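You operate a simulated robot arm through the tools that you are given. There is no shell and no other tool. Be economical: measure what you need, move in short steps, check, and stop when the job is done.

Carry out the task below with a simulated two-armed robot. There is one attempt and no reset: what you move stays moved.

JOB
Clamp drive 257, swap its blue stick for the yellow cap, then free it again.
Fine: leave the stick beside the clamp.

The check looks at the end state, three seconds after you hand in, the way a careful person would. Anything else that was tipped, shoved, dropped, spilled or broken makes it a failure. Lids that push on must go on centred and level and be pressed home; caps that screw on are set level and turned clockwise until they are tight.

ROBOT AND FRAMES
Two 7-joint arms with fingered hands on one trunk that stands fixed in place. Base frame: the origin is at the foot of the trunk, x ahead of it, y to its left, z up; the work surface is at about z = 72. Units: cm, degrees, N and s.
The left shoulder is at [4, 14.6, 110.5], the right one opposite. With the tool pointing down near the work surface each hand reaches from about 28 to 72 cm from the base axis, measured 20 degrees to its own side. Payload 4 kg a hand.
The TCP of each hand is the grasp point between the finger pads, 2.6 cm short of the fingertips. In the tool frame z runs along the fingers and y along their closing line. The gripper opens to 14.8 cm. The gripper's body begins 7.3 cm behind the TCP. The gripper is a hand of 3 fingers: y runs from the thumb to the fingers, the wrist lies at [0, 0, -22.4] in the tool frame, and closing takes about 1.5 s.
Orientation is that of the tool frame in the base frame, as a unit quaternion [w, x, y, z]. With the fingers straight down and closing along the base's y, the tool's x points along the base's -x, its y along +y and its z along -z.

CONTROLS
- The arms move only by the tool apply_moves. It takes "left_motion", "right_motion" or both (then of equal length, played together; a hand with none holds still); each is a list of rows, each a list of 6 numbers: the shift along the base's x, y, z in cm, then the turn, a rotation vector about the base's x, y, z in degrees. In form: [[x, y, z, ax, ay, az], ...]. A call has 1 to 20 rows; each row is the pose to reach, as a shift and turn from the pose commanded when the call began. "left_grip" and "right_grip" are, for a hand that has rows, the finger opening in cm, from 0 to 14.8, set as the call begins (left out, the last holds). A row lasts 0.2 s, in which the tool goes at most 5 cm and 8.6 degrees; a call with a longer step from one row to the next is refused whole, and so is a gripper value outside its range. A pose out of reach is approached as far as the arm can. The call stops where the force on the tool passes 90 N (or 10 N more than at its start, if that is more) or the arm is blocked; 0.2 s more then pass. Each finger travels about 10.8 cm/s and halts on what it meets, pressing with about 24 N; the grip force reading is that of the motor and also rises with nothing between the fingers. The clock runs only during rows and for 0.2 s after the last one: add rows that repeat a pose to give the fingers time. The reply holds the time, the measured pose of the TCP, the force on the tool along the base axes, the opening and the grip force, in the units named above and with some noise, with the torque about the TCP (base axes, N m) and any sound that the robot's microphone picked up, and new pictures: "show" is both (left out), scene, wrist or none (wrist: the cameras of the hands that moved).
- Cameras (640 x 400 px; columns grow to the right, rows downward): "scene" is now at [10.67, -2.38, 133.22]; the picture's right is [-0.26, -0.97, 0.00], its down [-0.58, 0.15, -0.80] and it looks along [0.78, -0.21, -0.60] (base axes); focal length 214 px, centre (320, 200). "left" rides on the left gripper at [-6.8, -3.9, -9] in its tool frame; the picture's right is [0.50, -0.87, 0.00], its down [0.65, 0.38, -0.65] and it looks along [0.57, 0.33, 0.76] (tool axes); focal length 222 px, centre (320, 200). "right" rides on the right gripper at [6.8, -3.9, -9] in its tool frame; the picture's right is [0.50, 0.87, 0.00], its down [-0.66, 0.38, -0.65] and it looks along [-0.57, 0.33, 0.76] (tool axes); focal length 222 px, centre (320, 200). There is no depth. A picture from a camera that has moved, and an enlarged one, comes with that camera's place and axes in the base frame and with its lens.
- lift_body(by): slides the trunk up (or, below 0, down) by that many cm; the arms and the scene camera ride with it, the base frame stays. It gives what a move gives, with no picture.
- move_fingers(finger1, finger2, thumb_bend, hand): sets how far each is bent, from 0 (flat) to 100 (curled in); at 30 the hand is open as for a grip, at 70 the pads meet at the TCP. One left out holds its place. A second passes; each finger stops where it meets its share of the squeeze, and holds until it gets a number again. A gripper value or a shape takes the hand back. It gives what a move gives, with no picture; readings hold the bend of each and the force on the fingers (four entries, about 0 where the hand has none), thumb and palm.
- set_grasp(shape, hand): the hand has 3 fingers and takes this shape, open, in about a second: jaw (thumb against the fingers, like two jaws); tri (thumb and two fingers); tip (a fingertip pinch); poke (one finger out to press); point (the index stretched); flat (the hand flat); cup (the hand cupped); fist (a fist). The gripper value then closes the fingers along that shape, each until it touches; the sizes above hold for jaw. It gives what a move gives, with no picture.
- pan_tilt(pan, tilt): turns the head with the scene camera to pan (to the left, within 86 degrees either way) and tilt (down, from -29 to 69), counted from straight ahead of the robot. It gives what a move gives, and a new picture of the scene camera.
- inspect(camera, box): a new picture of the part [left, top, right, bottom] of that camera's present view, enlarged. It takes no simulated time.
- close_job(): hands the job in; it is judged then, once.

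Work in short steps. Places have to be worked out from the pictures, the camera data and where the tool is seen: move nearer, look again, correct. Check each grasp and each placing, and mend what went wrong. You have 120 turns and 200 pictures in all, those below and enlarged ones among them. Open the grippers and draw the arms clear of the work before you hand the job in, unless the task says otherwise; then end with one line.

The tools are called after "Request:" as a command line: name --argument value ..., lists and objects as JSON in quotes. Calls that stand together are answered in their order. apply_moves: Moves the arms, as the interface text tells. Its arguments: {"type":"object","properties":{"left_motion":{"type":"array"},"left_grip":{"type":"number"},"right_motion":{"type":"array"},"right_grip":{"type":"number"},"show":{"type":"string","enum":["both","scene","wrist","none"]}},"required":[]} The other tools are called the same way: lift_body (by) slides the trunk up or down; set_grasp (shape, hand) gives the hand a shape; move_fingers (finger1, finger2, thumb_bend, hand) moves the fingers one by one; pan_tilt (pan, tilt) turns the head that bears the scene camera; inspect (camera, box) takes an enlarged picture of a part of a camera's view; close_job () hands the job in.

At the start:

```text
t: 0.0
left_position: [48.96, 12.62, 114.35]
left_tcp_rot: [0.001, -0.001, 1.0, 0.0]
left_wrist_force: [0.9, 0.6, 0.0]
left_torque: [0.04, 0.01, -0.02]
left_opening: 14.8
left_finger_force: 0.1
left_shape: jaw
left_bend: [30.0, 30.0, 30.0]
left_finger forces: [0.0, 0.0, 0.0, 0.1, 0.1, 0.1]
right_position: [33.48, -18.59, 121.49]
right_tcp_rot: [0.0, -0.001, 1.0, 0.0]
right_wrist_force: [0.3, -0.3, -0.2]
right_torque: [-0.01, 0.01, 0.07]
right_opening: 14.75
right_finger_force: 0.1
right_shape: jaw
right_bend: [30.0, 30.0, 30.0]
right_finger forces: [0.0, 0.0, 0.0, 0.0, 0.0, 0.0]
trunk travel left (down, up): [-27.5, 23.1]
head pan, tilt: [-15.0, 36.6]
```

scene: 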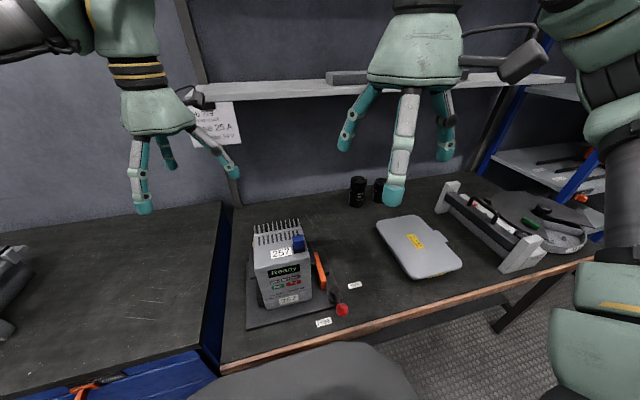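
right: 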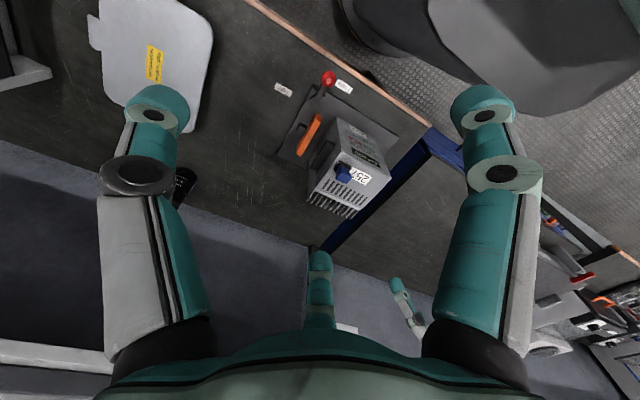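
left: 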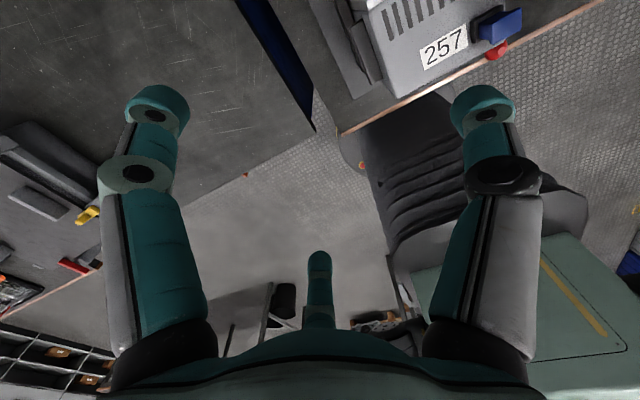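

The drive 257 sits on a base plate with an orange lever on its right; there is a red knob near labels and a rack at right. I zoom in on these first.

Request:
inspect --camera "scene" --box '[230, 200, 390, 340]'

Request:
inspect --camera "scene" --box '[420, 160, 620, 285]'

Request:
inspect --camera "right" --box '[260, 60, 420, 220]'

Request:
inspect --camera "left" --box '[320, 0, 560, 150]'

```text
2.86 times, centred on (310, 270) of scene
camera zoom: at [10.67, -2.38, 133.22], right [-0.26, -0.97, 0.0], down [-0.58, 0.15, -0.8], along [0.78, -0.21, -0.6], focal length 613 px, centre (349, 0)
```

zoom: 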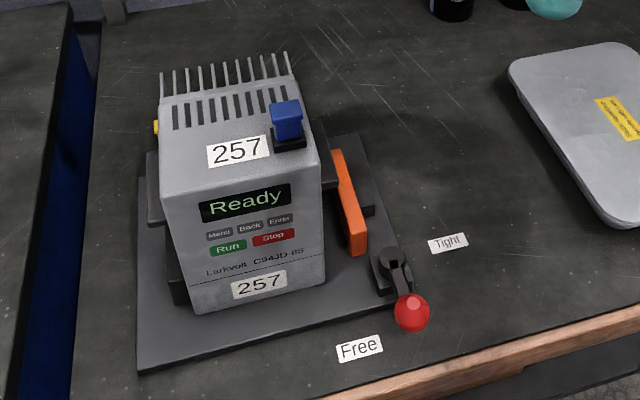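

```text
3.20 times, centred on (520, 222) of scene
camera zoom: at [10.67, -2.38, 133.22], right [-0.26, -0.97, 0.0], down [-0.58, 0.15, -0.8], along [0.78, -0.21, -0.6], focal length 686 px, centre (-320, 128)
```

zoom: 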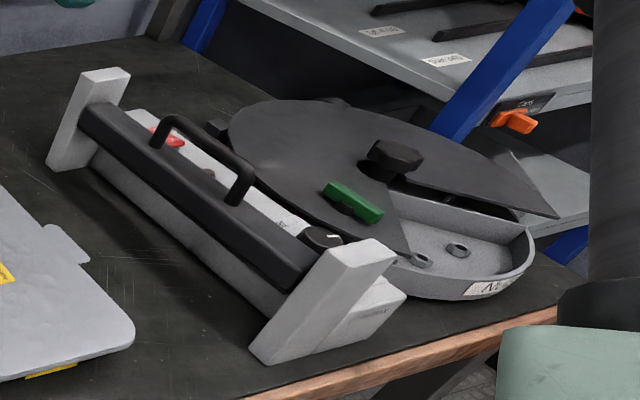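

```text
2.50 times, centred on (340, 140) of right
camera zoom: at [26.82, -22.4, 130.28], right [-0.5, 0.87, 0.0], down [0.66, 0.38, 0.65], along [0.57, 0.33, -0.76], focal length 555 px, centre (270, 350)
```

zoom: 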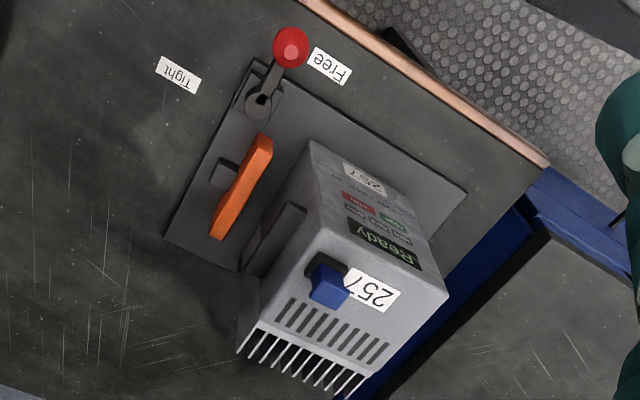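

```text
2.67 times, centred on (440, 75) of left
camera zoom: at [55.79, 8.69, 123.44], right [-0.5, -0.87, 0.0], down [-0.66, 0.38, 0.65], along [-0.57, 0.33, -0.76], focal length 592 px, centre (0, 533)
```

zoom: 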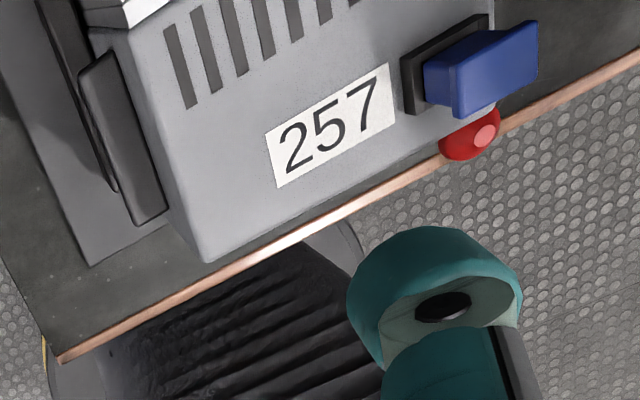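

The clamp is a red-ball lever, now at "Free", with "Tight" to turn to. Something yellow peeks out behind the drive's left side; I look left for the yellow cap.

Request:
pan_tilt --pan 35 --tilt 40

Request:
pan_tilt --pan -60 --tilt 40

Request:
pan_tilt --pan -5 --tilt 48

```text
t: 1.2
left_position: [48.86, 12.63, 114.22]
left_tcp_rot: [0.0, 0.0, 1.0, 0.0]
left_wrist_force: [-0.6, 0.2, -0.4]
left_torque: [0.02, 0.01, 0.0]
left_opening: 14.8
left_finger_force: 0.0
left_shape: jaw
left_bend: [30.0, 30.0, 30.0]
left_finger forces: [0.0, 0.0, 0.0, 0.0, 0.1, 0.0]
right_position: [33.49, -18.53, 121.39]
right_tcp_rot: [0.0, -0.001, 1.0, -0.001]
right_wrist_force: [-0.7, 0.4, 0.3]
right_torque: [0.04, 0.02, -0.04]
right_opening: 14.82
right_finger_force: 0.0
right_shape: jaw
right_bend: [30.0, 30.0, 30.0]
right_finger forces: [0.1, 0.1, 0.1, 0.0, 0.0, 0.0]
trunk travel left (down, up): [-27.5, 23.1]
head pan, tilt: [35.0, 40.0]
camera scene: at [9.21, 4.74, 132.7], right [0.57, -0.82, 0.0], down [-0.53, -0.37, -0.77], along [0.63, 0.44, -0.64], focal length 214 px, centre (320, 200)
```

scene: 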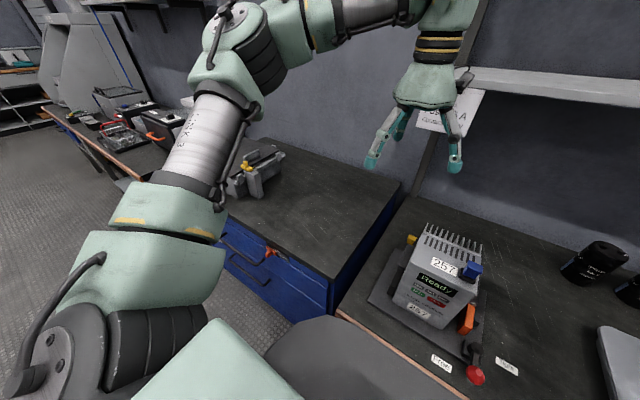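

```text
t: 2.9
left_position: [49.11, 12.52, 114.32]
left_tcp_rot: [0.0, 0.0, 1.0, 0.0]
left_wrist_force: [-0.4, 0.7, 0.3]
left_torque: [0.03, 0.0, -0.02]
left_opening: 14.8
left_finger_force: 0.0
left_shape: jaw
left_bend: [30.0, 30.0, 30.0]
left_finger forces: [0.0, 0.1, 0.0, 0.0, 0.0, 0.1]
right_position: [33.41, -18.5, 121.44]
right_tcp_rot: [0.0, -0.001, 1.0, 0.0]
right_wrist_force: [0.0, -0.1, 0.8]
right_torque: [-0.01, -0.01, -0.02]
right_opening: 14.82
right_finger_force: 0.0
right_shape: jaw
right_bend: [30.0, 30.0, 30.0]
right_finger forces: [0.0, 0.0, 0.0, 0.0, 0.0, 0.1]
trunk travel left (down, up): [-27.5, 23.1]
head pan, tilt: [-60.0, 40.0]
camera scene: at [6.5, -7.49, 132.7], right [-0.87, -0.5, 0.0], down [-0.32, 0.56, -0.77], along [0.38, -0.66, -0.64], focal length 214 px, centre (320, 200)
```

scene: 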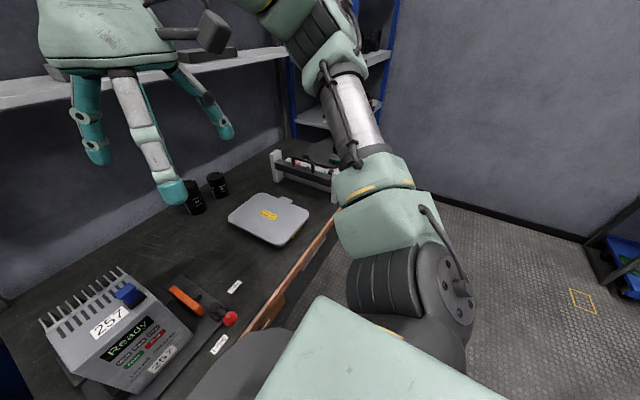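

```text
t: 4.1
left_position: [48.89, 12.64, 114.27]
left_tcp_rot: [0.0, -0.001, 1.0, 0.0]
left_wrist_force: [-0.3, 0.0, 0.9]
left_torque: [-0.03, 0.01, -0.01]
left_opening: 14.8
left_finger_force: 0.0
left_shape: jaw
left_bend: [30.0, 30.0, 30.0]
left_finger forces: [0.0, 0.0, 0.1, 0.1, 0.0, 0.1]
right_position: [33.52, -18.41, 121.4]
right_tcp_rot: [0.0, -0.001, 1.0, -0.001]
right_wrist_force: [0.3, -0.5, 0.4]
right_torque: [0.0, -0.02, -0.01]
right_opening: 14.8
right_finger_force: 0.1
right_shape: jaw
right_bend: [30.0, 30.0, 30.0]
right_finger forces: [0.0, 0.0, 0.1, 0.1, 0.0, 0.1]
trunk travel left (down, up): [-27.5, 23.1]
head pan, tilt: [-5.0, 48.0]
camera scene: at [10.1, -0.82, 131.56], right [-0.09, -1.0, 0.0], down [-0.74, 0.07, -0.67], along [0.67, -0.06, -0.74], focal length 214 px, centre (320, 200)
```

scene: 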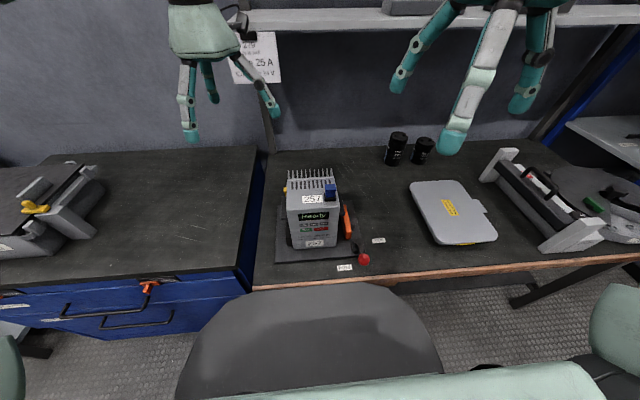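

Triangulating the yellow item gives about (60, 6, 82), just behind/left of the drive. I turn the left hand by about 130° so its camera looks at that spot from the left.

Request:
apply_moves --left_motion '[[0, 0.5, 0, 0, 0, 8], [0, 1, 0, 0, 0, 16], [0, 1.5, 0, 0, 0, 24], [0, 2, 0, 0, 0, 32], [0, 2.5, -1, 0, 0, 40], [0.5, 3, -2, 0, 0, 48], [1, 3.5, -3, 0, 0, 56], [1.5, 4, -4, 0, 0, 64], [2, 4.5, -5, 0, 0, 72], [2.5, 5, -6, 0, 0, 80], [3, 5, -7, 0, 0, 88], [3.5, 5, -8, 0, 0, 96], [4, 5, -9, 0, 0, 104], [4, 5, -10, 0, 0, 112], [4, 5, -11, 0, 0, 120], [4, 5, -12, 0, 0, 128], [4, 5, -12, 0, 0, 128]]'

```text
t: 7.7
left_position: [52.99, 17.53, 102.31]
left_tcp_rot: [0.0, 0.9, -0.437, 0.0]
left_wrist_force: [1.0, -0.7, 0.4]
left_torque: [0.04, 0.01, -0.02]
left_opening: 14.78
left_finger_force: 0.0
left_shape: jaw
left_bend: [30.0, 30.0, 30.0]
left_finger forces: [0.0, 0.0, 0.0, 0.0, 0.0, 0.0]
right_position: [33.42, -18.56, 121.42]
right_tcp_rot: [-0.001, -0.001, 1.0, 0.0]
right_wrist_force: [0.3, 0.5, -0.2]
right_torque: [0.04, 0.02, -0.01]
right_opening: 14.78
right_finger_force: 0.1
right_shape: jaw
right_bend: [30.0, 30.0, 30.0]
right_finger forces: [0.1, 0.1, 0.0, 0.1, 0.0, 0.1]
trunk travel left (down, up): [-27.5, 23.1]
head pan, tilt: [-5.0, 48.0]
camera scene: at [10.08, -0.82, 131.56], right [-0.09, -1.0, 0.0], down [-0.74, 0.06, -0.67], along [0.67, -0.06, -0.74], focal length 214 px, centre (320, 200)
camera left: at [51.87, 25.29, 111.41], right [0.99, 0.14, 0.0], down [0.11, -0.75, 0.65], along [0.09, -0.65, -0.76], focal length 222 px, centre (320, 200)
```

scene: 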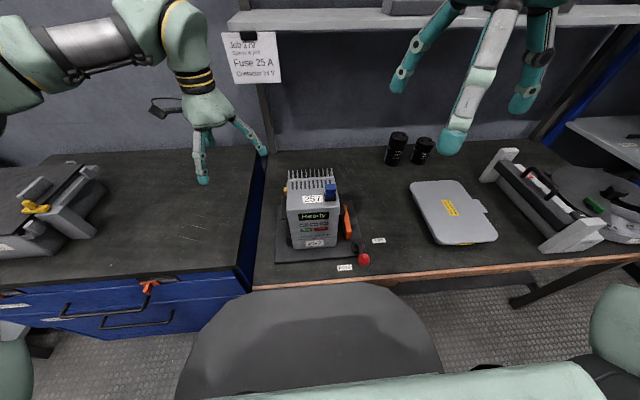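
left: 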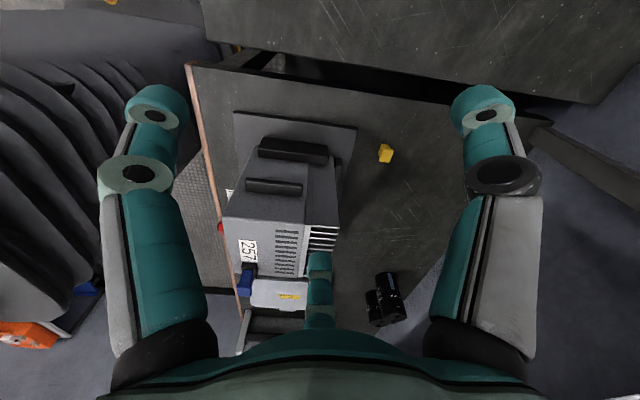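

Request:
inspect --camera "left" --box '[210, 100, 450, 300]'

Request:
inspect --camera "left" --box '[350, 120, 430, 180]'

Request:
inspect --camera "scene" --box '[220, 20, 290, 90]'

```text
2.00 times, centred on (330, 200) of left
camera zoom: at [51.87, 25.29, 111.41], right [0.99, 0.14, 0.0], down [0.11, -0.75, 0.65], along [0.09, -0.65, -0.76], focal length 444 px, centre (300, 200)
```

zoom: 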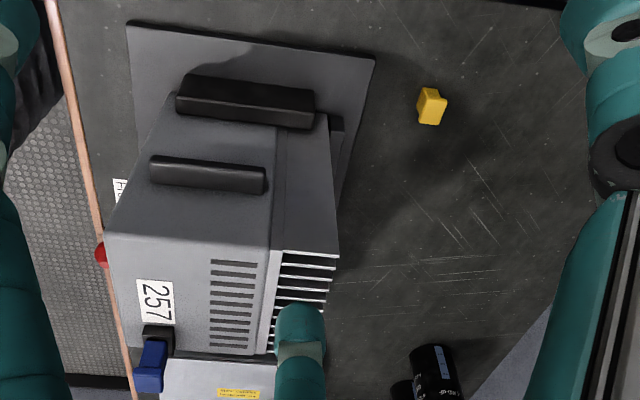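

```text
6.67 times, centred on (390, 150) of left
camera zoom: at [51.87, 25.29, 111.41], right [0.99, 0.14, 0.0], down [0.11, -0.75, 0.65], along [0.09, -0.65, -0.76], focal length 1481 px, centre (-147, 533)
```

zoom: 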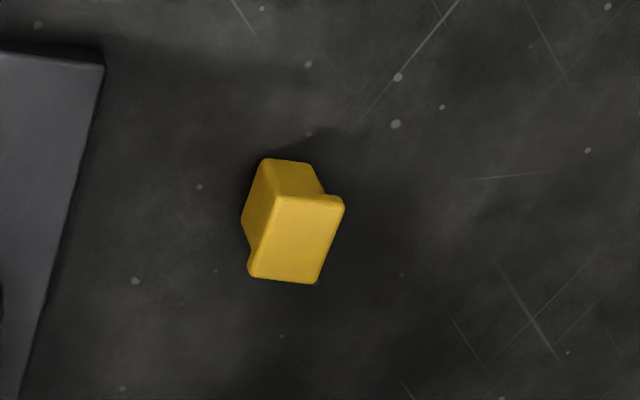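

```text
5.71 times, centred on (255, 55) of scene
camera zoom: at [10.08, -0.82, 131.56], right [-0.09, -1.0, 0.0], down [-0.74, 0.06, -0.67], along [0.67, -0.06, -0.74], focal length 1226 px, centre (691, 1029)
```

zoom: 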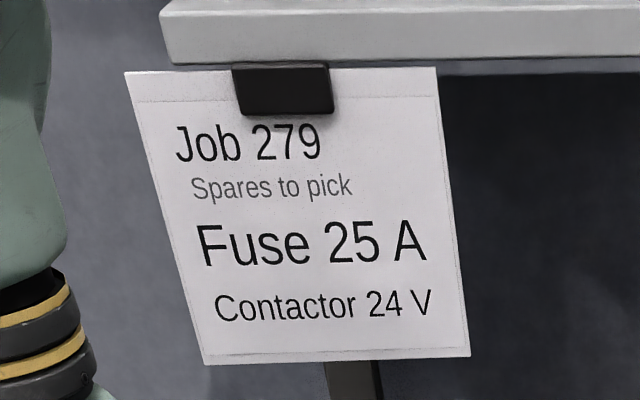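

The yellow cap lies on the bench near (68, 6.5, 73); the lever pivot is near (41.5, -14.7), its ball near (36, -15, 77). I lower the right hand to view the lever and stick up close.

Request:
apply_moves --right_motion '[[0, 0, -5, 0, 0, 0], [-1, -1, -10, 0, 0, 0], [-2, -2, -15, 0, 0, 0], [-3, -3, -20, 0, 0, 0], [-3, -3, -25, 0, 0, 0], [-3, -3, -28, 0, 0, 0], [-3, -3, -28, 0, 0, 0]]'

```text
refused: row 2 steps farther than a row can; nothing moved
```

Row steps must total under 5 cm, so I use smaller ones.

Request:
apply_moves --right_motion '[[0, 0, -4.5, 0, 0, 0], [-1, -1, -9, 0, 0, 0], [-2, -2, -13.5, 0, 0, 0], [-3, -3, -18, 0, 0, 0], [-3, -3, -22, 0, 0, 0], [-3, -3, -26, 0, 0, 0], [-3, -3, -28, 0, 0, 0], [-3, -3, -28, 0, 0, 0]]'

```text
t: 9.5
left_position: [52.91, 17.64, 102.4]
left_tcp_rot: [0.0, 0.899, -0.437, 0.0]
left_wrist_force: [0.3, -0.7, -0.5]
left_torque: [0.02, 0.01, -0.03]
left_opening: 14.79
left_finger_force: 0.0
left_shape: jaw
left_bend: [30.0, 30.0, 30.0]
left_finger forces: [0.0, 0.1, 0.1, 0.1, 0.1, 0.1]
right_position: [30.47, -21.47, 93.4]
right_tcp_rot: [0.0, 0.0, 1.0, 0.0]
right_wrist_force: [0.1, 0.8, -0.9]
right_torque: [0.02, 0.01, -0.01]
right_opening: 14.79
right_finger_force: 0.0
right_shape: jaw
right_bend: [30.0, 30.0, 30.0]
right_finger forces: [0.0, 0.0, 0.0, 0.0, 0.1, 0.0]
trunk travel left (down, up): [-27.5, 23.1]
head pan, tilt: [-5.0, 48.0]
camera scene: at [10.09, -0.79, 131.56], right [-0.09, -1.0, 0.0], down [-0.74, 0.06, -0.67], along [0.67, -0.06, -0.74], focal length 214 px, centre (320, 200)
camera right: at [23.85, -25.4, 102.25], right [-0.5, 0.87, 0.0], down [0.66, 0.38, 0.65], along [0.57, 0.33, -0.76], focal length 222 px, centre (320, 200)
```

scene: 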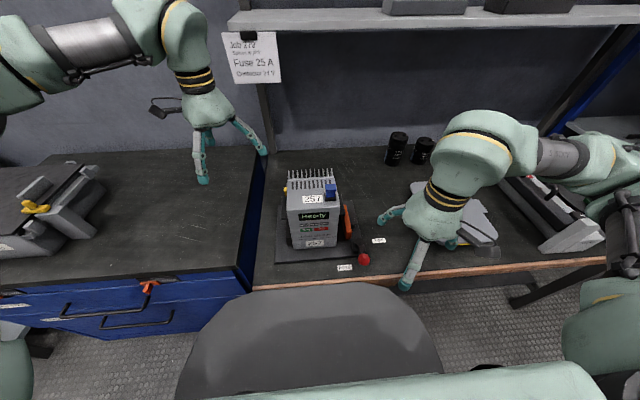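
right: 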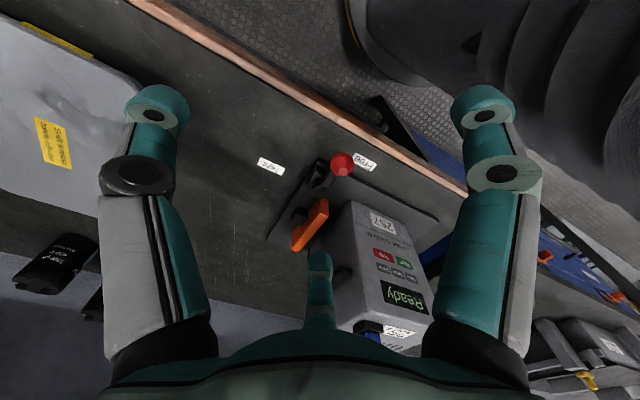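

Request:
inspect --camera "right" --box '[240, 130, 400, 260]'

Request:
inspect --camera "right" --box '[320, 200, 460, 370]'

Request:
inspect --camera "scene" --box '[270, 160, 390, 280]'

```text
3.08 times, centred on (320, 195) of right
camera zoom: at [23.85, -25.4, 102.25], right [-0.5, 0.87, 0.0], down [0.66, 0.38, 0.65], along [0.57, 0.33, -0.76], focal length 684 px, centre (320, 215)
```

zoom: 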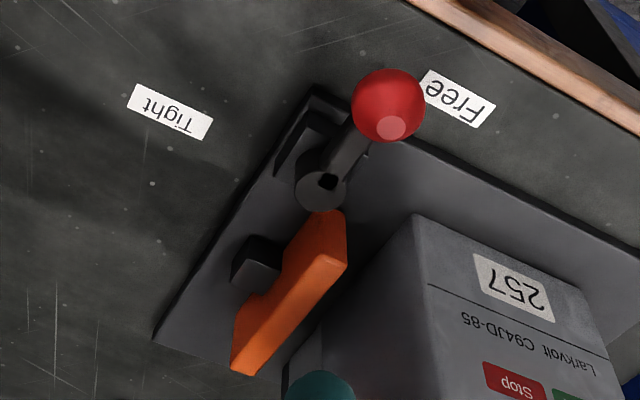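

```text
2.35 times, centred on (390, 285) of right
camera zoom: at [23.85, -25.4, 102.25], right [-0.5, 0.87, 0.0], down [0.66, 0.38, 0.65], along [0.57, 0.33, -0.76], focal length 523 px, centre (155, 0)
```

zoom: 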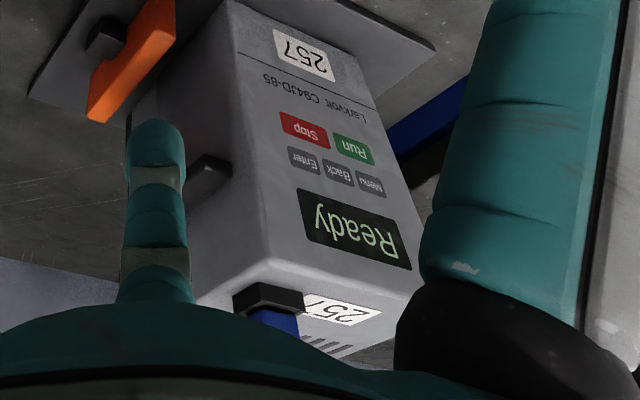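

```text
3.33 times, centred on (330, 220) of scene
camera zoom: at [10.09, -0.79, 131.56], right [-0.09, -1.0, 0.0], down [-0.74, 0.06, -0.67], along [0.67, -0.06, -0.74], focal length 715 px, centre (287, 133)
```

zoom: 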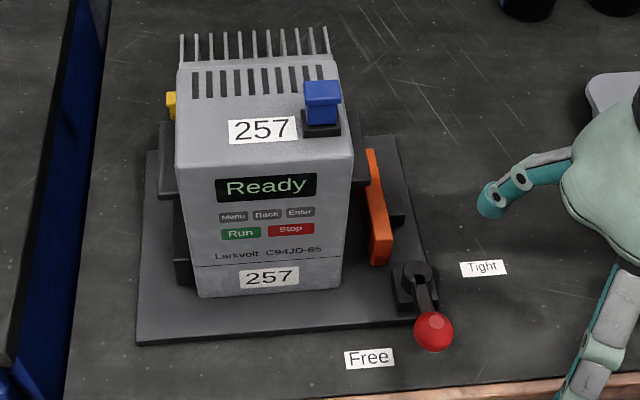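

Triangulated: ball centre ≈ (35.7, -15.3, 77.8), hub ≈ (42, -15.1, 76.5), radius ≈ 6.2; "Tight" is a ~90° ccw swing. I put the right hand above the ball with opening 8 and check alignment.

Request:
apply_moves --right_motion '[[2, 2, 0, 0, 0, 0], [4, 4.5, -1, 0, 0, 0], [5.2, 6.2, -4, 0, 0, 0], [5.2, 6.2, -7.4, 0, 0, 0], [5.2, 6.2, -7.4, 0, 0, 0]]' --right_grip 7

```text
t: 10.7
left_position: [52.96, 17.63, 102.34]
left_tcp_rot: [0.0, 0.899, -0.438, 0.0]
left_wrist_force: [0.0, -0.2, -0.9]
left_torque: [-0.02, -0.02, 0.01]
left_opening: 14.8
left_finger_force: 0.0
left_shape: jaw
left_bend: [30.0, 30.0, 30.0]
left_finger forces: [0.0, 0.0, 0.0, 0.1, 0.0, 0.1]
right_position: [35.62, -15.33, 86.04]
right_tcp_rot: [0.0, 0.0, 1.0, 0.0]
right_wrist_force: [0.0, 0.3, -0.5]
right_torque: [0.04, -0.01, -0.01]
right_opening: 7.03
right_finger_force: 0.0
right_shape: jaw
right_bend: [37.0, 37.0, 70.0]
right_finger forces: [0.1, 0.0, 0.0, 0.0, 0.1, 0.0]
trunk travel left (down, up): [-27.5, 23.1]
head pan, tilt: [-5.0, 48.0]
camera scene: at [10.08, -0.78, 131.56], right [-0.09, -1.0, 0.0], down [-0.74, 0.06, -0.67], along [0.67, -0.06, -0.74], focal length 214 px, centre (320, 200)
camera right: at [28.95, -19.24, 94.81], right [-0.5, 0.87, 0.0], down [0.66, 0.38, 0.65], along [0.57, 0.33, -0.76], focal length 222 px, centre (320, 200)
```

scene: 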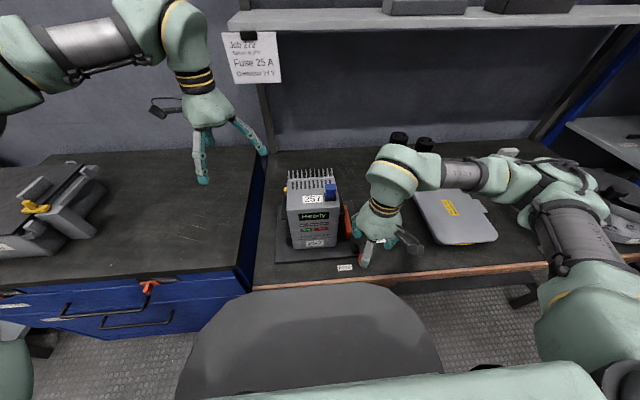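
right: 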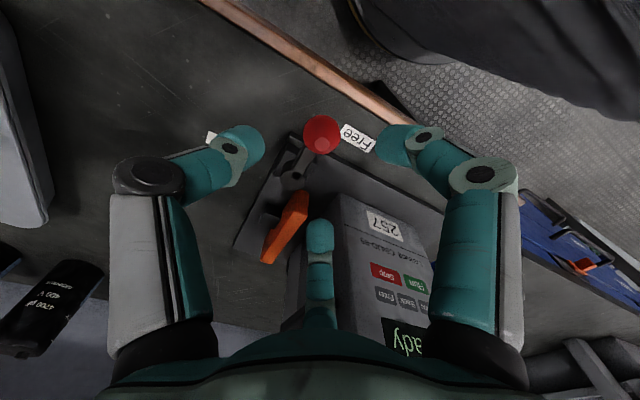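

The ball is centred between the fingers in the picture. I want to understand the finger layout before descending, so I zoom on the hand.

Request:
inspect --camera "scene" --box '[330, 190, 430, 280]'

Request:
inspect --camera "left" --box '[210, 120, 330, 330]'

```text
4.44 times, centred on (380, 235) of scene
camera zoom: at [10.08, -0.78, 131.56], right [-0.09, -1.0, 0.0], down [-0.74, 0.06, -0.67], along [0.67, -0.06, -0.74], focal length 953 px, centre (53, 44)
```

zoom: 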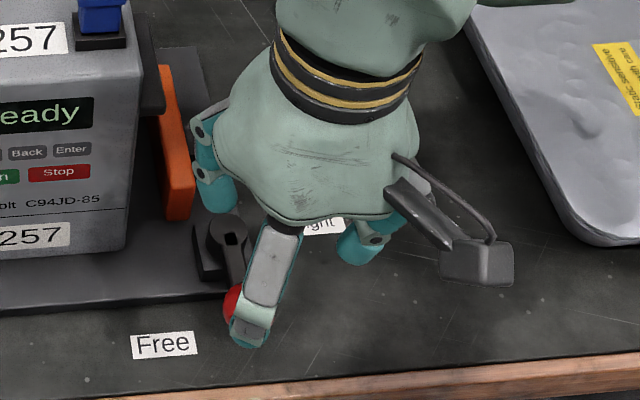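

```text
1.90 times, centred on (270, 225) of left
camera zoom: at [51.88, 25.33, 111.41], right [0.99, 0.14, 0.0], down [0.11, -0.75, 0.65], along [0.09, -0.65, -0.76], focal length 423 px, centre (415, 152)
```

zoom: 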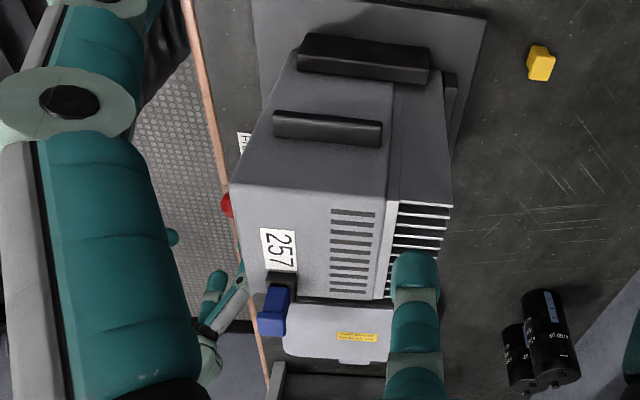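

The hand has three fingers at 120°. I turn the right hand by -90° about z so the lever arm will lie between two fingers, staying above the ball.

Request:
apply_moves --right_motion '[[0, 0, 1, 0, 0, -8], [0, 0, 2, 0, 0, -16], [0, 0, 2, 0, 0, -24], [0, 0, 2, 0, 0, -32], [0, 0, 2, 0, 0, -40], [0, 0, 2, 0, 0, -48], [0, 0, 2, 0, 0, -56], [0, 0, 2, 0, 0, -64], [0, 0, 2, 0, 0, -72], [0, 0, 2, 0, 0, -80], [0, 0, 2, 0, 0, -88], [0, 0, 0, 0, 0, -90], [0, 0, 0, 0, 0, -90]]' --right_grip 8

```text
t: 13.5
left_position: [52.95, 17.74, 102.28]
left_tcp_rot: [0.0, 0.899, -0.438, 0.0]
left_wrist_force: [-0.3, 0.0, -0.5]
left_torque: [-0.03, 0.01, 0.01]
left_opening: 14.81
left_finger_force: 0.0
left_shape: jaw
left_bend: [30.0, 30.0, 30.0]
left_finger forces: [0.0, 0.0, 0.0, 0.0, 0.0, 0.1]
right_position: [40.77, -26.56, 93.47]
right_tcp_rot: [-0.003, 0.705, 0.709, -0.001]
right_wrist_force: [-0.4, 0.1, 0.0]
right_torque: [-0.01, -0.01, -0.02]
right_opening: 7.97
right_finger_force: 0.1
right_shape: jaw
right_bend: [34.0, 34.0, 70.0]
right_finger forces: [0.1, 0.1, 0.0, 0.0, 0.0, 0.0]
right hand out of reach, approached as far as the arm can: row 8, 9, 10, 11, 12, 13
trunk travel left (down, up): [-27.5, 23.1]
head pan, tilt: [-5.0, 48.0]
camera scene: at [10.1, -0.8, 131.55], right [-0.09, -1.0, 0.0], down [-0.74, 0.06, -0.67], along [0.67, -0.06, -0.74], focal length 214 px, centre (320, 200)
camera right: at [36.97, -19.78, 102.3], right [0.86, 0.5, 0.0], down [0.39, -0.66, 0.65], along [0.33, -0.56, -0.76], focal length 222 px, centre (320, 200)
```

scene: 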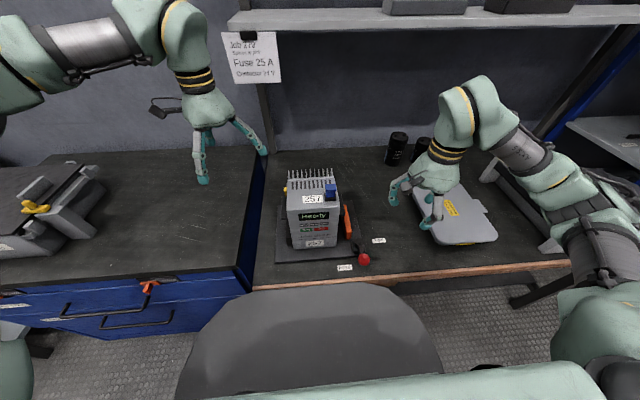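
right: 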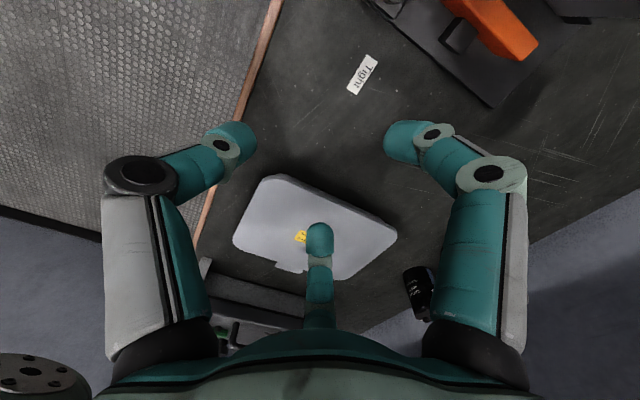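

That orientation is out of reach there. Instead I'll use the closed fingers as a post to push the ball round; I turn back and close the hand.

Request:
apply_moves --right_motion '[[0, 0, 2, 0, 0, 8], [0, 0, 4, 0, 0, 16], [0, 0, 4, 0, 0, 24], [0, 0, 4, 0, 0, 32], [0, 0, 4, 0, 0, 40], [0, 0, 4, 0, 0, 48], [0, 0, 4, 0, 0, 56], [0, 0, 4, 0, 0, 64], [0, 0, 4, 0, 0, 72], [0, 0, 4, 0, 0, 80], [0, 0, 4, 0, 0, 88], [0, 0, 4, 0, 0, 90], [0, 0, 4, 0, 0, 90]]' --right_grip 0

```text
t: 16.3
left_position: [52.91, 17.58, 102.21]
left_tcp_rot: [0.001, 0.899, -0.438, 0.0]
left_wrist_force: [-0.6, -0.4, 0.4]
left_torque: [0.01, 0.01, 0.01]
left_opening: 14.79
left_finger_force: 0.1
left_shape: jaw
left_bend: [30.0, 30.0, 30.0]
left_finger forces: [0.0, 0.1, 0.1, 0.0, 0.0, 0.1]
right_position: [40.69, -26.49, 97.49]
right_tcp_rot: [0.0, -0.001, 1.0, -0.001]
right_wrist_force: [0.3, -0.2, 0.4]
right_torque: [0.02, -0.01, 0.02]
right_opening: 0.0
right_finger_force: 23.9
right_shape: jaw
right_bend: [70.0, 70.0, 70.0]
right_finger forces: [0.0, 0.0, 0.0, 0.0, 0.0, 0.1]
trunk travel left (down, up): [-27.5, 23.1]
head pan, tilt: [-5.0, 48.0]
camera scene: at [10.1, -0.82, 131.55], right [-0.09, -1.0, 0.0], down [-0.74, 0.06, -0.67], along [0.67, -0.06, -0.74], focal length 214 px, centre (320, 200)
camera right: at [34.07, -30.38, 106.4], right [-0.5, 0.86, 0.0], down [0.65, 0.38, 0.65], along [0.56, 0.33, -0.76], focal length 222 px, centre (320, 200)
```

scene: 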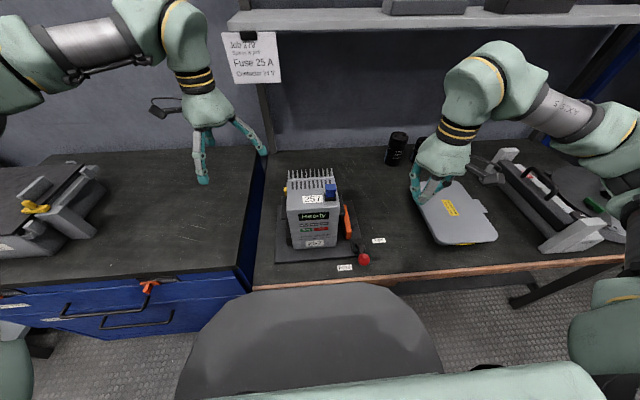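
right: 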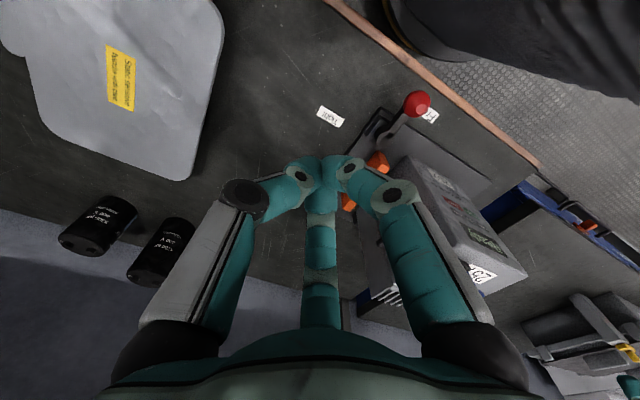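

The closed hand forms a compact post. I carry it to (35.5, -11, 88), on the drive side of the ball, to check clearance.

Request:
apply_moves --right_motion '[[-3, 3, 0, 0, 0, 0], [-5, 7, 0, 0, 0, 0], [-5.2, 11.5, -1, 0, 0, 0], [-5.2, 15.2, -4, 0, 0, 0], [-5.2, 15.5, -8.5, 0, 0, 0], [-5.2, 15.5, -11.5, 0, 0, 0], [-5.2, 15.5, -11.5, 0, 0, 0]]'

Request:
inspect --camera "scene" --box '[320, 200, 410, 285]'

```text
t: 17.9
left_position: [52.94, 17.53, 102.33]
left_tcp_rot: [0.0, 0.899, -0.438, 0.0]
left_wrist_force: [0.3, -0.4, 0.1]
left_torque: [-0.01, -0.03, 0.02]
left_opening: 14.79
left_finger_force: 0.2
left_shape: jaw
left_bend: [30.0, 30.0, 30.0]
left_finger forces: [0.0, 0.1, 0.0, 0.0, 0.0, 0.1]
right_position: [35.43, -10.83, 85.99]
right_tcp_rot: [-0.001, -0.001, 1.0, 0.0]
right_wrist_force: [-0.5, 0.7, 0.0]
right_torque: [0.02, 0.01, 0.0]
right_opening: 0.0
right_finger_force: 24.6
right_shape: jaw
right_bend: [70.0, 70.0, 70.0]
right_finger forces: [0.0, 0.0, 0.0, 0.0, 0.1, 0.0]
trunk travel left (down, up): [-27.5, 23.1]
head pan, tilt: [-5.0, 48.0]
camera scene: at [10.09, -0.79, 131.56], right [-0.09, -1.0, 0.0], down [-0.74, 0.06, -0.67], along [0.67, -0.06, -0.74], focal length 214 px, centre (320, 200)
camera right: at [28.77, -14.83, 94.88], right [-0.5, 0.87, 0.0], down [0.66, 0.38, 0.65], along [0.57, 0.33, -0.76], focal length 222 px, centre (320, 200)
```

scene: 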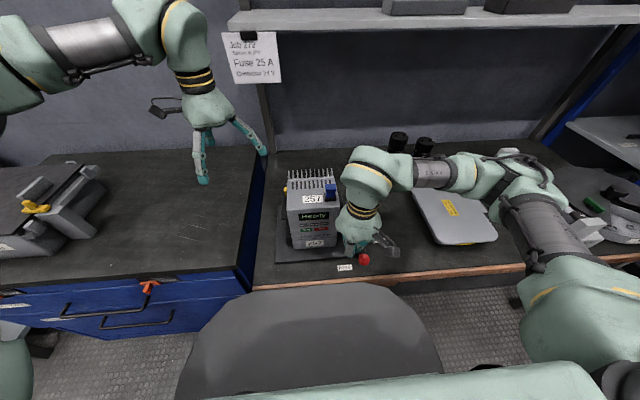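
right: 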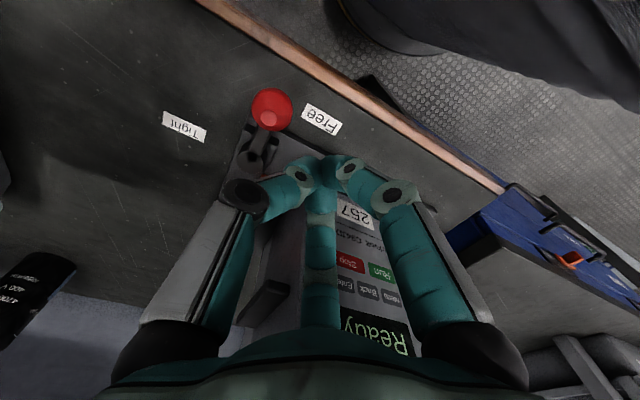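

```text
4.71 times, centred on (365, 242) of scene
camera zoom: at [10.09, -0.79, 131.56], right [-0.09, -1.0, 0.0], down [-0.74, 0.06, -0.67], along [0.67, -0.06, -0.74], focal length 1009 px, centre (108, 0)
```

zoom: 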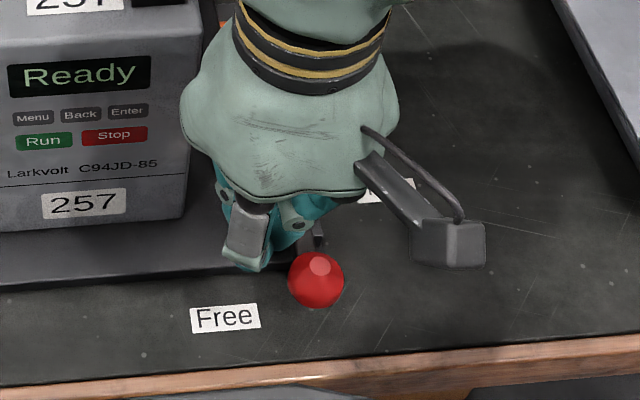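

Clear of the drive. I lower the post to ball height, slightly further from the drive front.

Request:
apply_moves --right_motion '[[-0.8, 0, -3, 0, 0, 0], [-0.8, 0, -6, 0, 0, 0], [-0.8, 0, -8, 0, 0, 0], [-0.8, 0, -8, 0, 0, 0]]'

```text
t: 18.9
left_position: [53.06, 17.57, 102.32]
left_tcp_rot: [0.001, 0.899, -0.437, 0.001]
left_wrist_force: [-0.5, -0.7, 0.5]
left_torque: [0.03, 0.02, 0.02]
left_opening: 14.79
left_finger_force: 0.0
left_shape: jaw
left_bend: [30.0, 30.0, 30.0]
left_finger forces: [0.0, 0.1, 0.1, 0.1, 0.0, 0.0]
right_position: [34.64, -10.86, 78.05]
right_tcp_rot: [0.0, -0.001, 1.0, 0.001]
right_wrist_force: [-2.1, 3.3, 4.7]
right_torque: [-0.19, -0.01, -0.01]
right_opening: 0.0
right_finger_force: 24.5
right_shape: jaw
right_bend: [70.0, 70.0, 70.0]
right_finger forces: [0.0, 0.0, 0.0, 0.0, 5.2, 0.1]
trunk travel left (down, up): [-27.5, 23.1]
head pan, tilt: [-5.0, 48.0]
camera scene: at [10.05, -0.76, 131.56], right [-0.09, -1.0, 0.0], down [-0.74, 0.06, -0.67], along [0.67, -0.06, -0.74], focal length 214 px, centre (320, 200)
camera right: at [27.98, -14.78, 86.93], right [-0.5, 0.87, 0.0], down [0.65, 0.38, 0.65], along [0.57, 0.33, -0.76], focal length 222 px, centre (320, 200)
```

scene: 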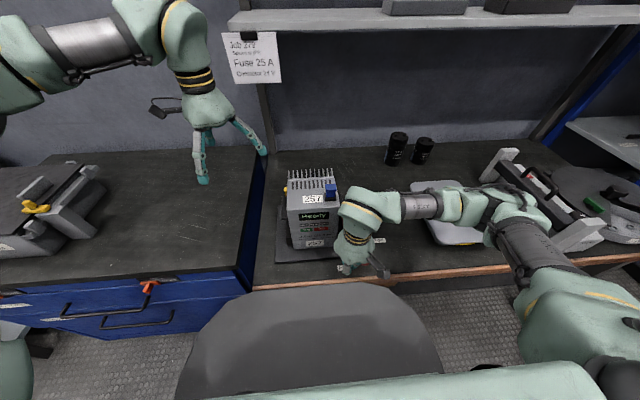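
right: 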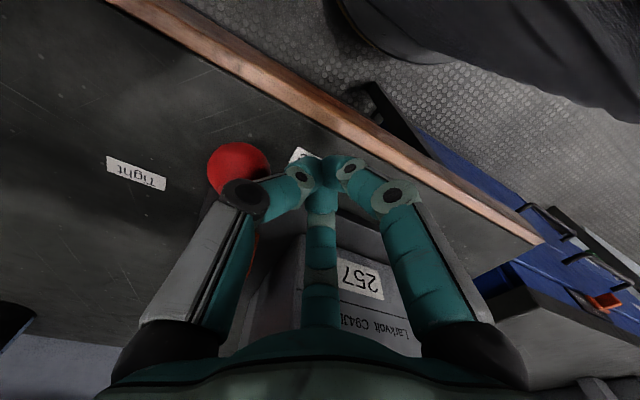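

The thumb knuckle already lightly touches the ball. I push along the first 45° of the arc about the pivot.

Request:
apply_moves --right_motion '[[-0.5, -1, 0, 0, 0, 0], [-0.85, -2, 0, 0, 0, 0], [-1.05, -3.1, 0, 0, 0, 0], [-1.14, -4.2, 0, 0, 0, 0], [-1.05, -5.3, 0, 0, 0, 0], [-0.85, -6.4, 0, 0, 0, 0], [-0.85, -6.4, 0, 0, 0, 0]]'

```text
t: 20.5
left_position: [53.0, 17.68, 102.28]
left_tcp_rot: [0.0, 0.899, -0.438, 0.001]
left_wrist_force: [-0.1, 0.3, -0.9]
left_torque: [0.01, -0.01, -0.01]
left_opening: 14.79
left_finger_force: 0.1
left_shape: jaw
left_bend: [30.0, 30.0, 30.0]
left_finger forces: [0.0, 0.0, 0.1, 0.0, 0.0, 0.0]
right_position: [33.97, -17.41, 78.15]
right_tcp_rot: [0.001, 0.0, 1.0, 0.0]
right_wrist_force: [-0.1, 2.8, -0.7]
right_torque: [0.01, 0.04, 0.02]
right_opening: 0.0
right_finger_force: 24.1
right_shape: jaw
right_bend: [70.0, 70.0, 70.0]
right_finger forces: [0.0, 2.0, 0.0, 0.0, 0.0, 0.0]
trunk travel left (down, up): [-27.5, 23.1]
head pan, tilt: [-5.0, 48.0]
camera scene: at [10.1, -0.75, 131.55], right [-0.09, -1.0, 0.0], down [-0.74, 0.06, -0.67], along [0.67, -0.06, -0.74], focal length 214 px, centre (320, 200)
camera right: at [27.24, -21.22, 86.95], right [-0.5, 0.87, 0.0], down [0.66, 0.38, 0.65], along [0.57, 0.33, -0.76], focal length 222 px, centre (320, 200)
```

scene: 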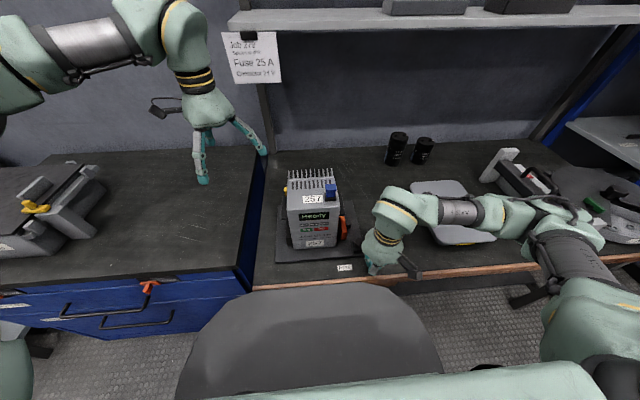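
right: 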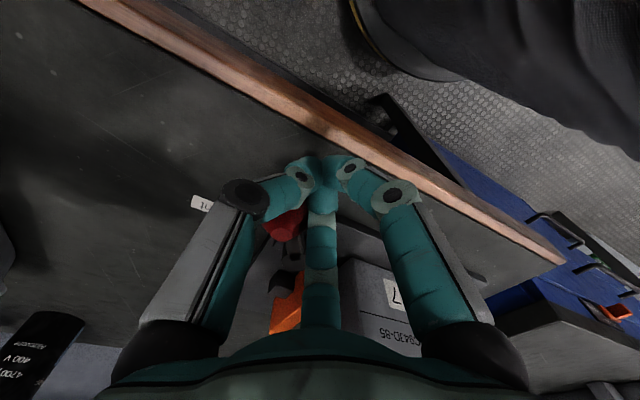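

The ball sits in the notch between thumb and back finger, lever turned about 30°. I keep pushing along the arc.

Request:
apply_moves --right_motion '[[0.6, -0.6, 0, 0, 0, 0], [1.2, -1.15, 0, 0, 0, 0], [1.8, -1.7, 0, 0, 0, 0], [2.5, -2.15, 0, 0, 0, 0], [3.2, -2.6, 0, 0, 0, 0], [4.0, -2.95, 0, 0, 0, 0], [4.0, -2.95, 0, 0, 0, 0]]'

```text
t: 22.1
left_position: [52.9, 17.63, 102.29]
left_tcp_rot: [0.001, 0.899, -0.438, 0.0]
left_wrist_force: [-0.8, 0.2, -0.1]
left_torque: [0.0, -0.04, 0.01]
left_opening: 14.78
left_finger_force: 0.0
left_shape: jaw
left_bend: [30.0, 30.0, 30.0]
left_finger forces: [0.1, 0.0, 0.1, 0.0, 0.1, 0.0]
right_position: [37.8, -20.21, 78.18]
right_tcp_rot: [-0.001, 0.0, 1.0, 0.0]
right_wrist_force: [-13.2, 7.9, -2.8]
right_torque: [-0.03, 0.21, 0.05]
right_opening: 0.0
right_finger_force: 24.3
right_shape: jaw
right_bend: [70.0, 70.0, 70.0]
right_finger forces: [0.0, 7.8, 0.1, 0.0, 0.0, 0.0]
trunk travel left (down, up): [-27.5, 23.1]
head pan, tilt: [-5.0, 48.0]
camera scene: at [9.92, -0.7, 131.57], right [-0.09, -1.0, 0.0], down [-0.74, 0.06, -0.67], along [0.67, -0.06, -0.74], focal length 214 px, centre (320, 200)
camera right: at [31.14, -24.12, 86.98], right [-0.5, 0.87, 0.0], down [0.66, 0.38, 0.65], along [0.56, 0.33, -0.76], focal length 222 px, centre (320, 200)
```

scene: 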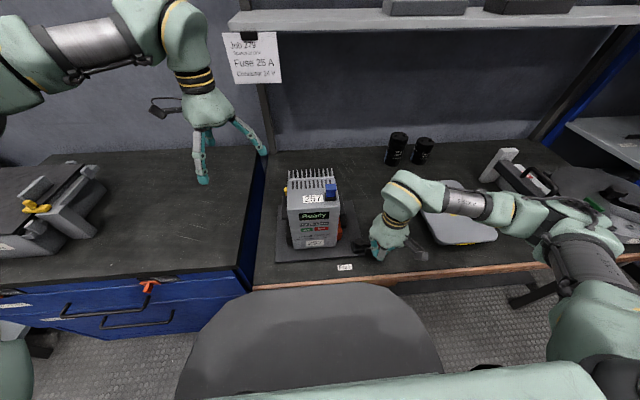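
right: 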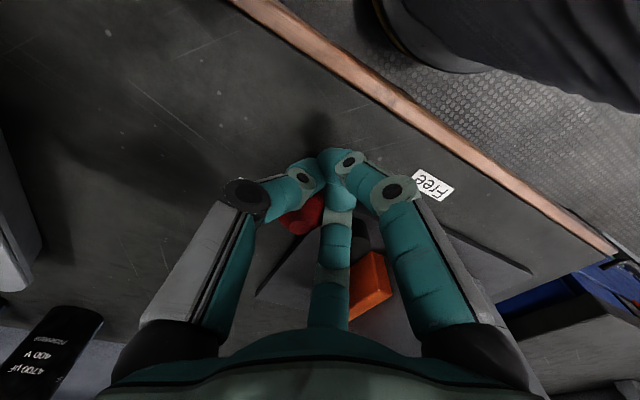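

Force has risen to about 15 N, the lever is stiffening at about 75°. I continue in small steps toward the stop.

Request:
apply_moves --right_motion '[[0.5, -0.2, 0, 0, 0, 0], [1.0, -0.35, 0, 0, 0, 0], [1.5, -0.5, 0, 0, 0, 0], [2.0, -0.5, 0, 0, 0, 0], [2.0, -0.5, 0, 0, 0, 0]]'

Request:
inspect --camera "right" --box '[220, 120, 440, 330]'

```text
t: 23.3
left_position: [52.37, 17.79, 102.64]
left_tcp_rot: [-0.001, 0.899, -0.438, 0.003]
left_wrist_force: [0.3, 0.4, -0.3]
left_torque: [0.02, 0.02, -0.01]
left_opening: 14.8
left_finger_force: 0.1
left_shape: jaw
left_bend: [30.0, 30.0, 30.0]
left_finger forces: [0.1, 0.0, 0.1, 0.0, 0.1, 0.1]
right_position: [38.08, -20.47, 78.06]
right_tcp_rot: [-0.019, -0.002, 1.0, -0.001]
right_wrist_force: [-67.5, 17.3, -3.2]
right_torque: [0.04, 1.12, -0.09]
right_opening: 0.01
right_finger_force: 23.2
right_shape: jaw
right_bend: [70.0, 70.0, 70.0]
right_finger forces: [0.1, 12.5, 0.0, 0.1, 90.8, 0.1]
trunk travel left (down, up): [-27.5, 23.1]
head pan, tilt: [-5.0, 48.0]
camera scene: at [9.17, -0.59, 131.63], right [-0.09, -1.0, 0.0], down [-0.74, 0.06, -0.67], along [0.67, -0.06, -0.74], focal length 214 px, centre (320, 200)
camera right: at [31.82, -24.49, 87.16], right [-0.5, 0.86, 0.02], down [0.68, 0.38, 0.63], along [0.53, 0.33, -0.78], focal length 222 px, centre (320, 200)
```

scene: 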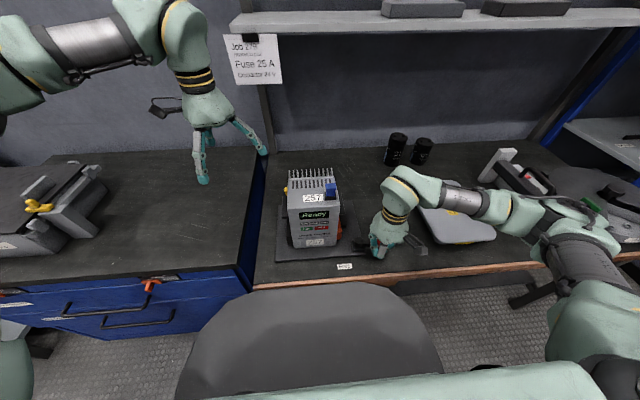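
right: 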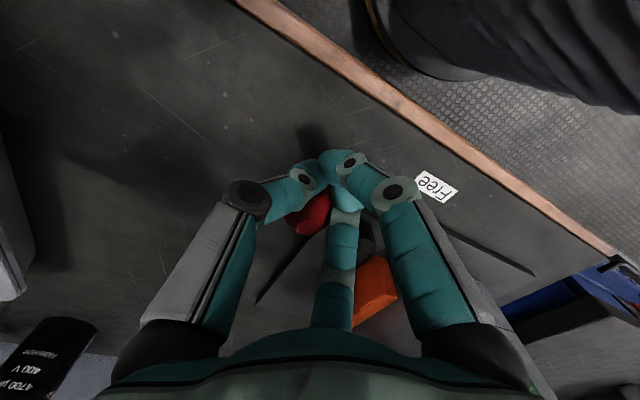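

```text
1.90 times, centred on (330, 225) of right
camera zoom: at [31.82, -24.49, 87.16], right [-0.5, 0.86, 0.02], down [0.68, 0.38, 0.63], along [0.53, 0.33, -0.78], focal length 423 px, centre (301, 152)
```

zoom: 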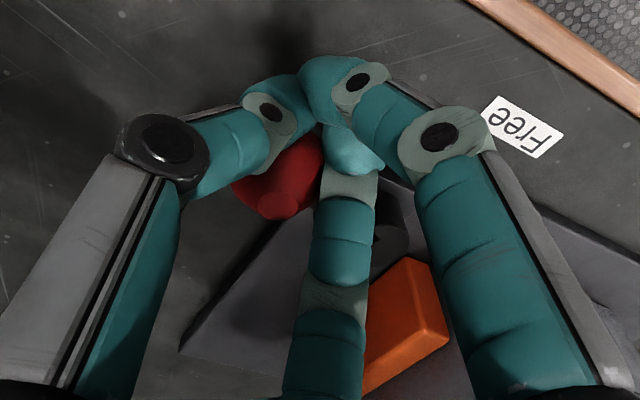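

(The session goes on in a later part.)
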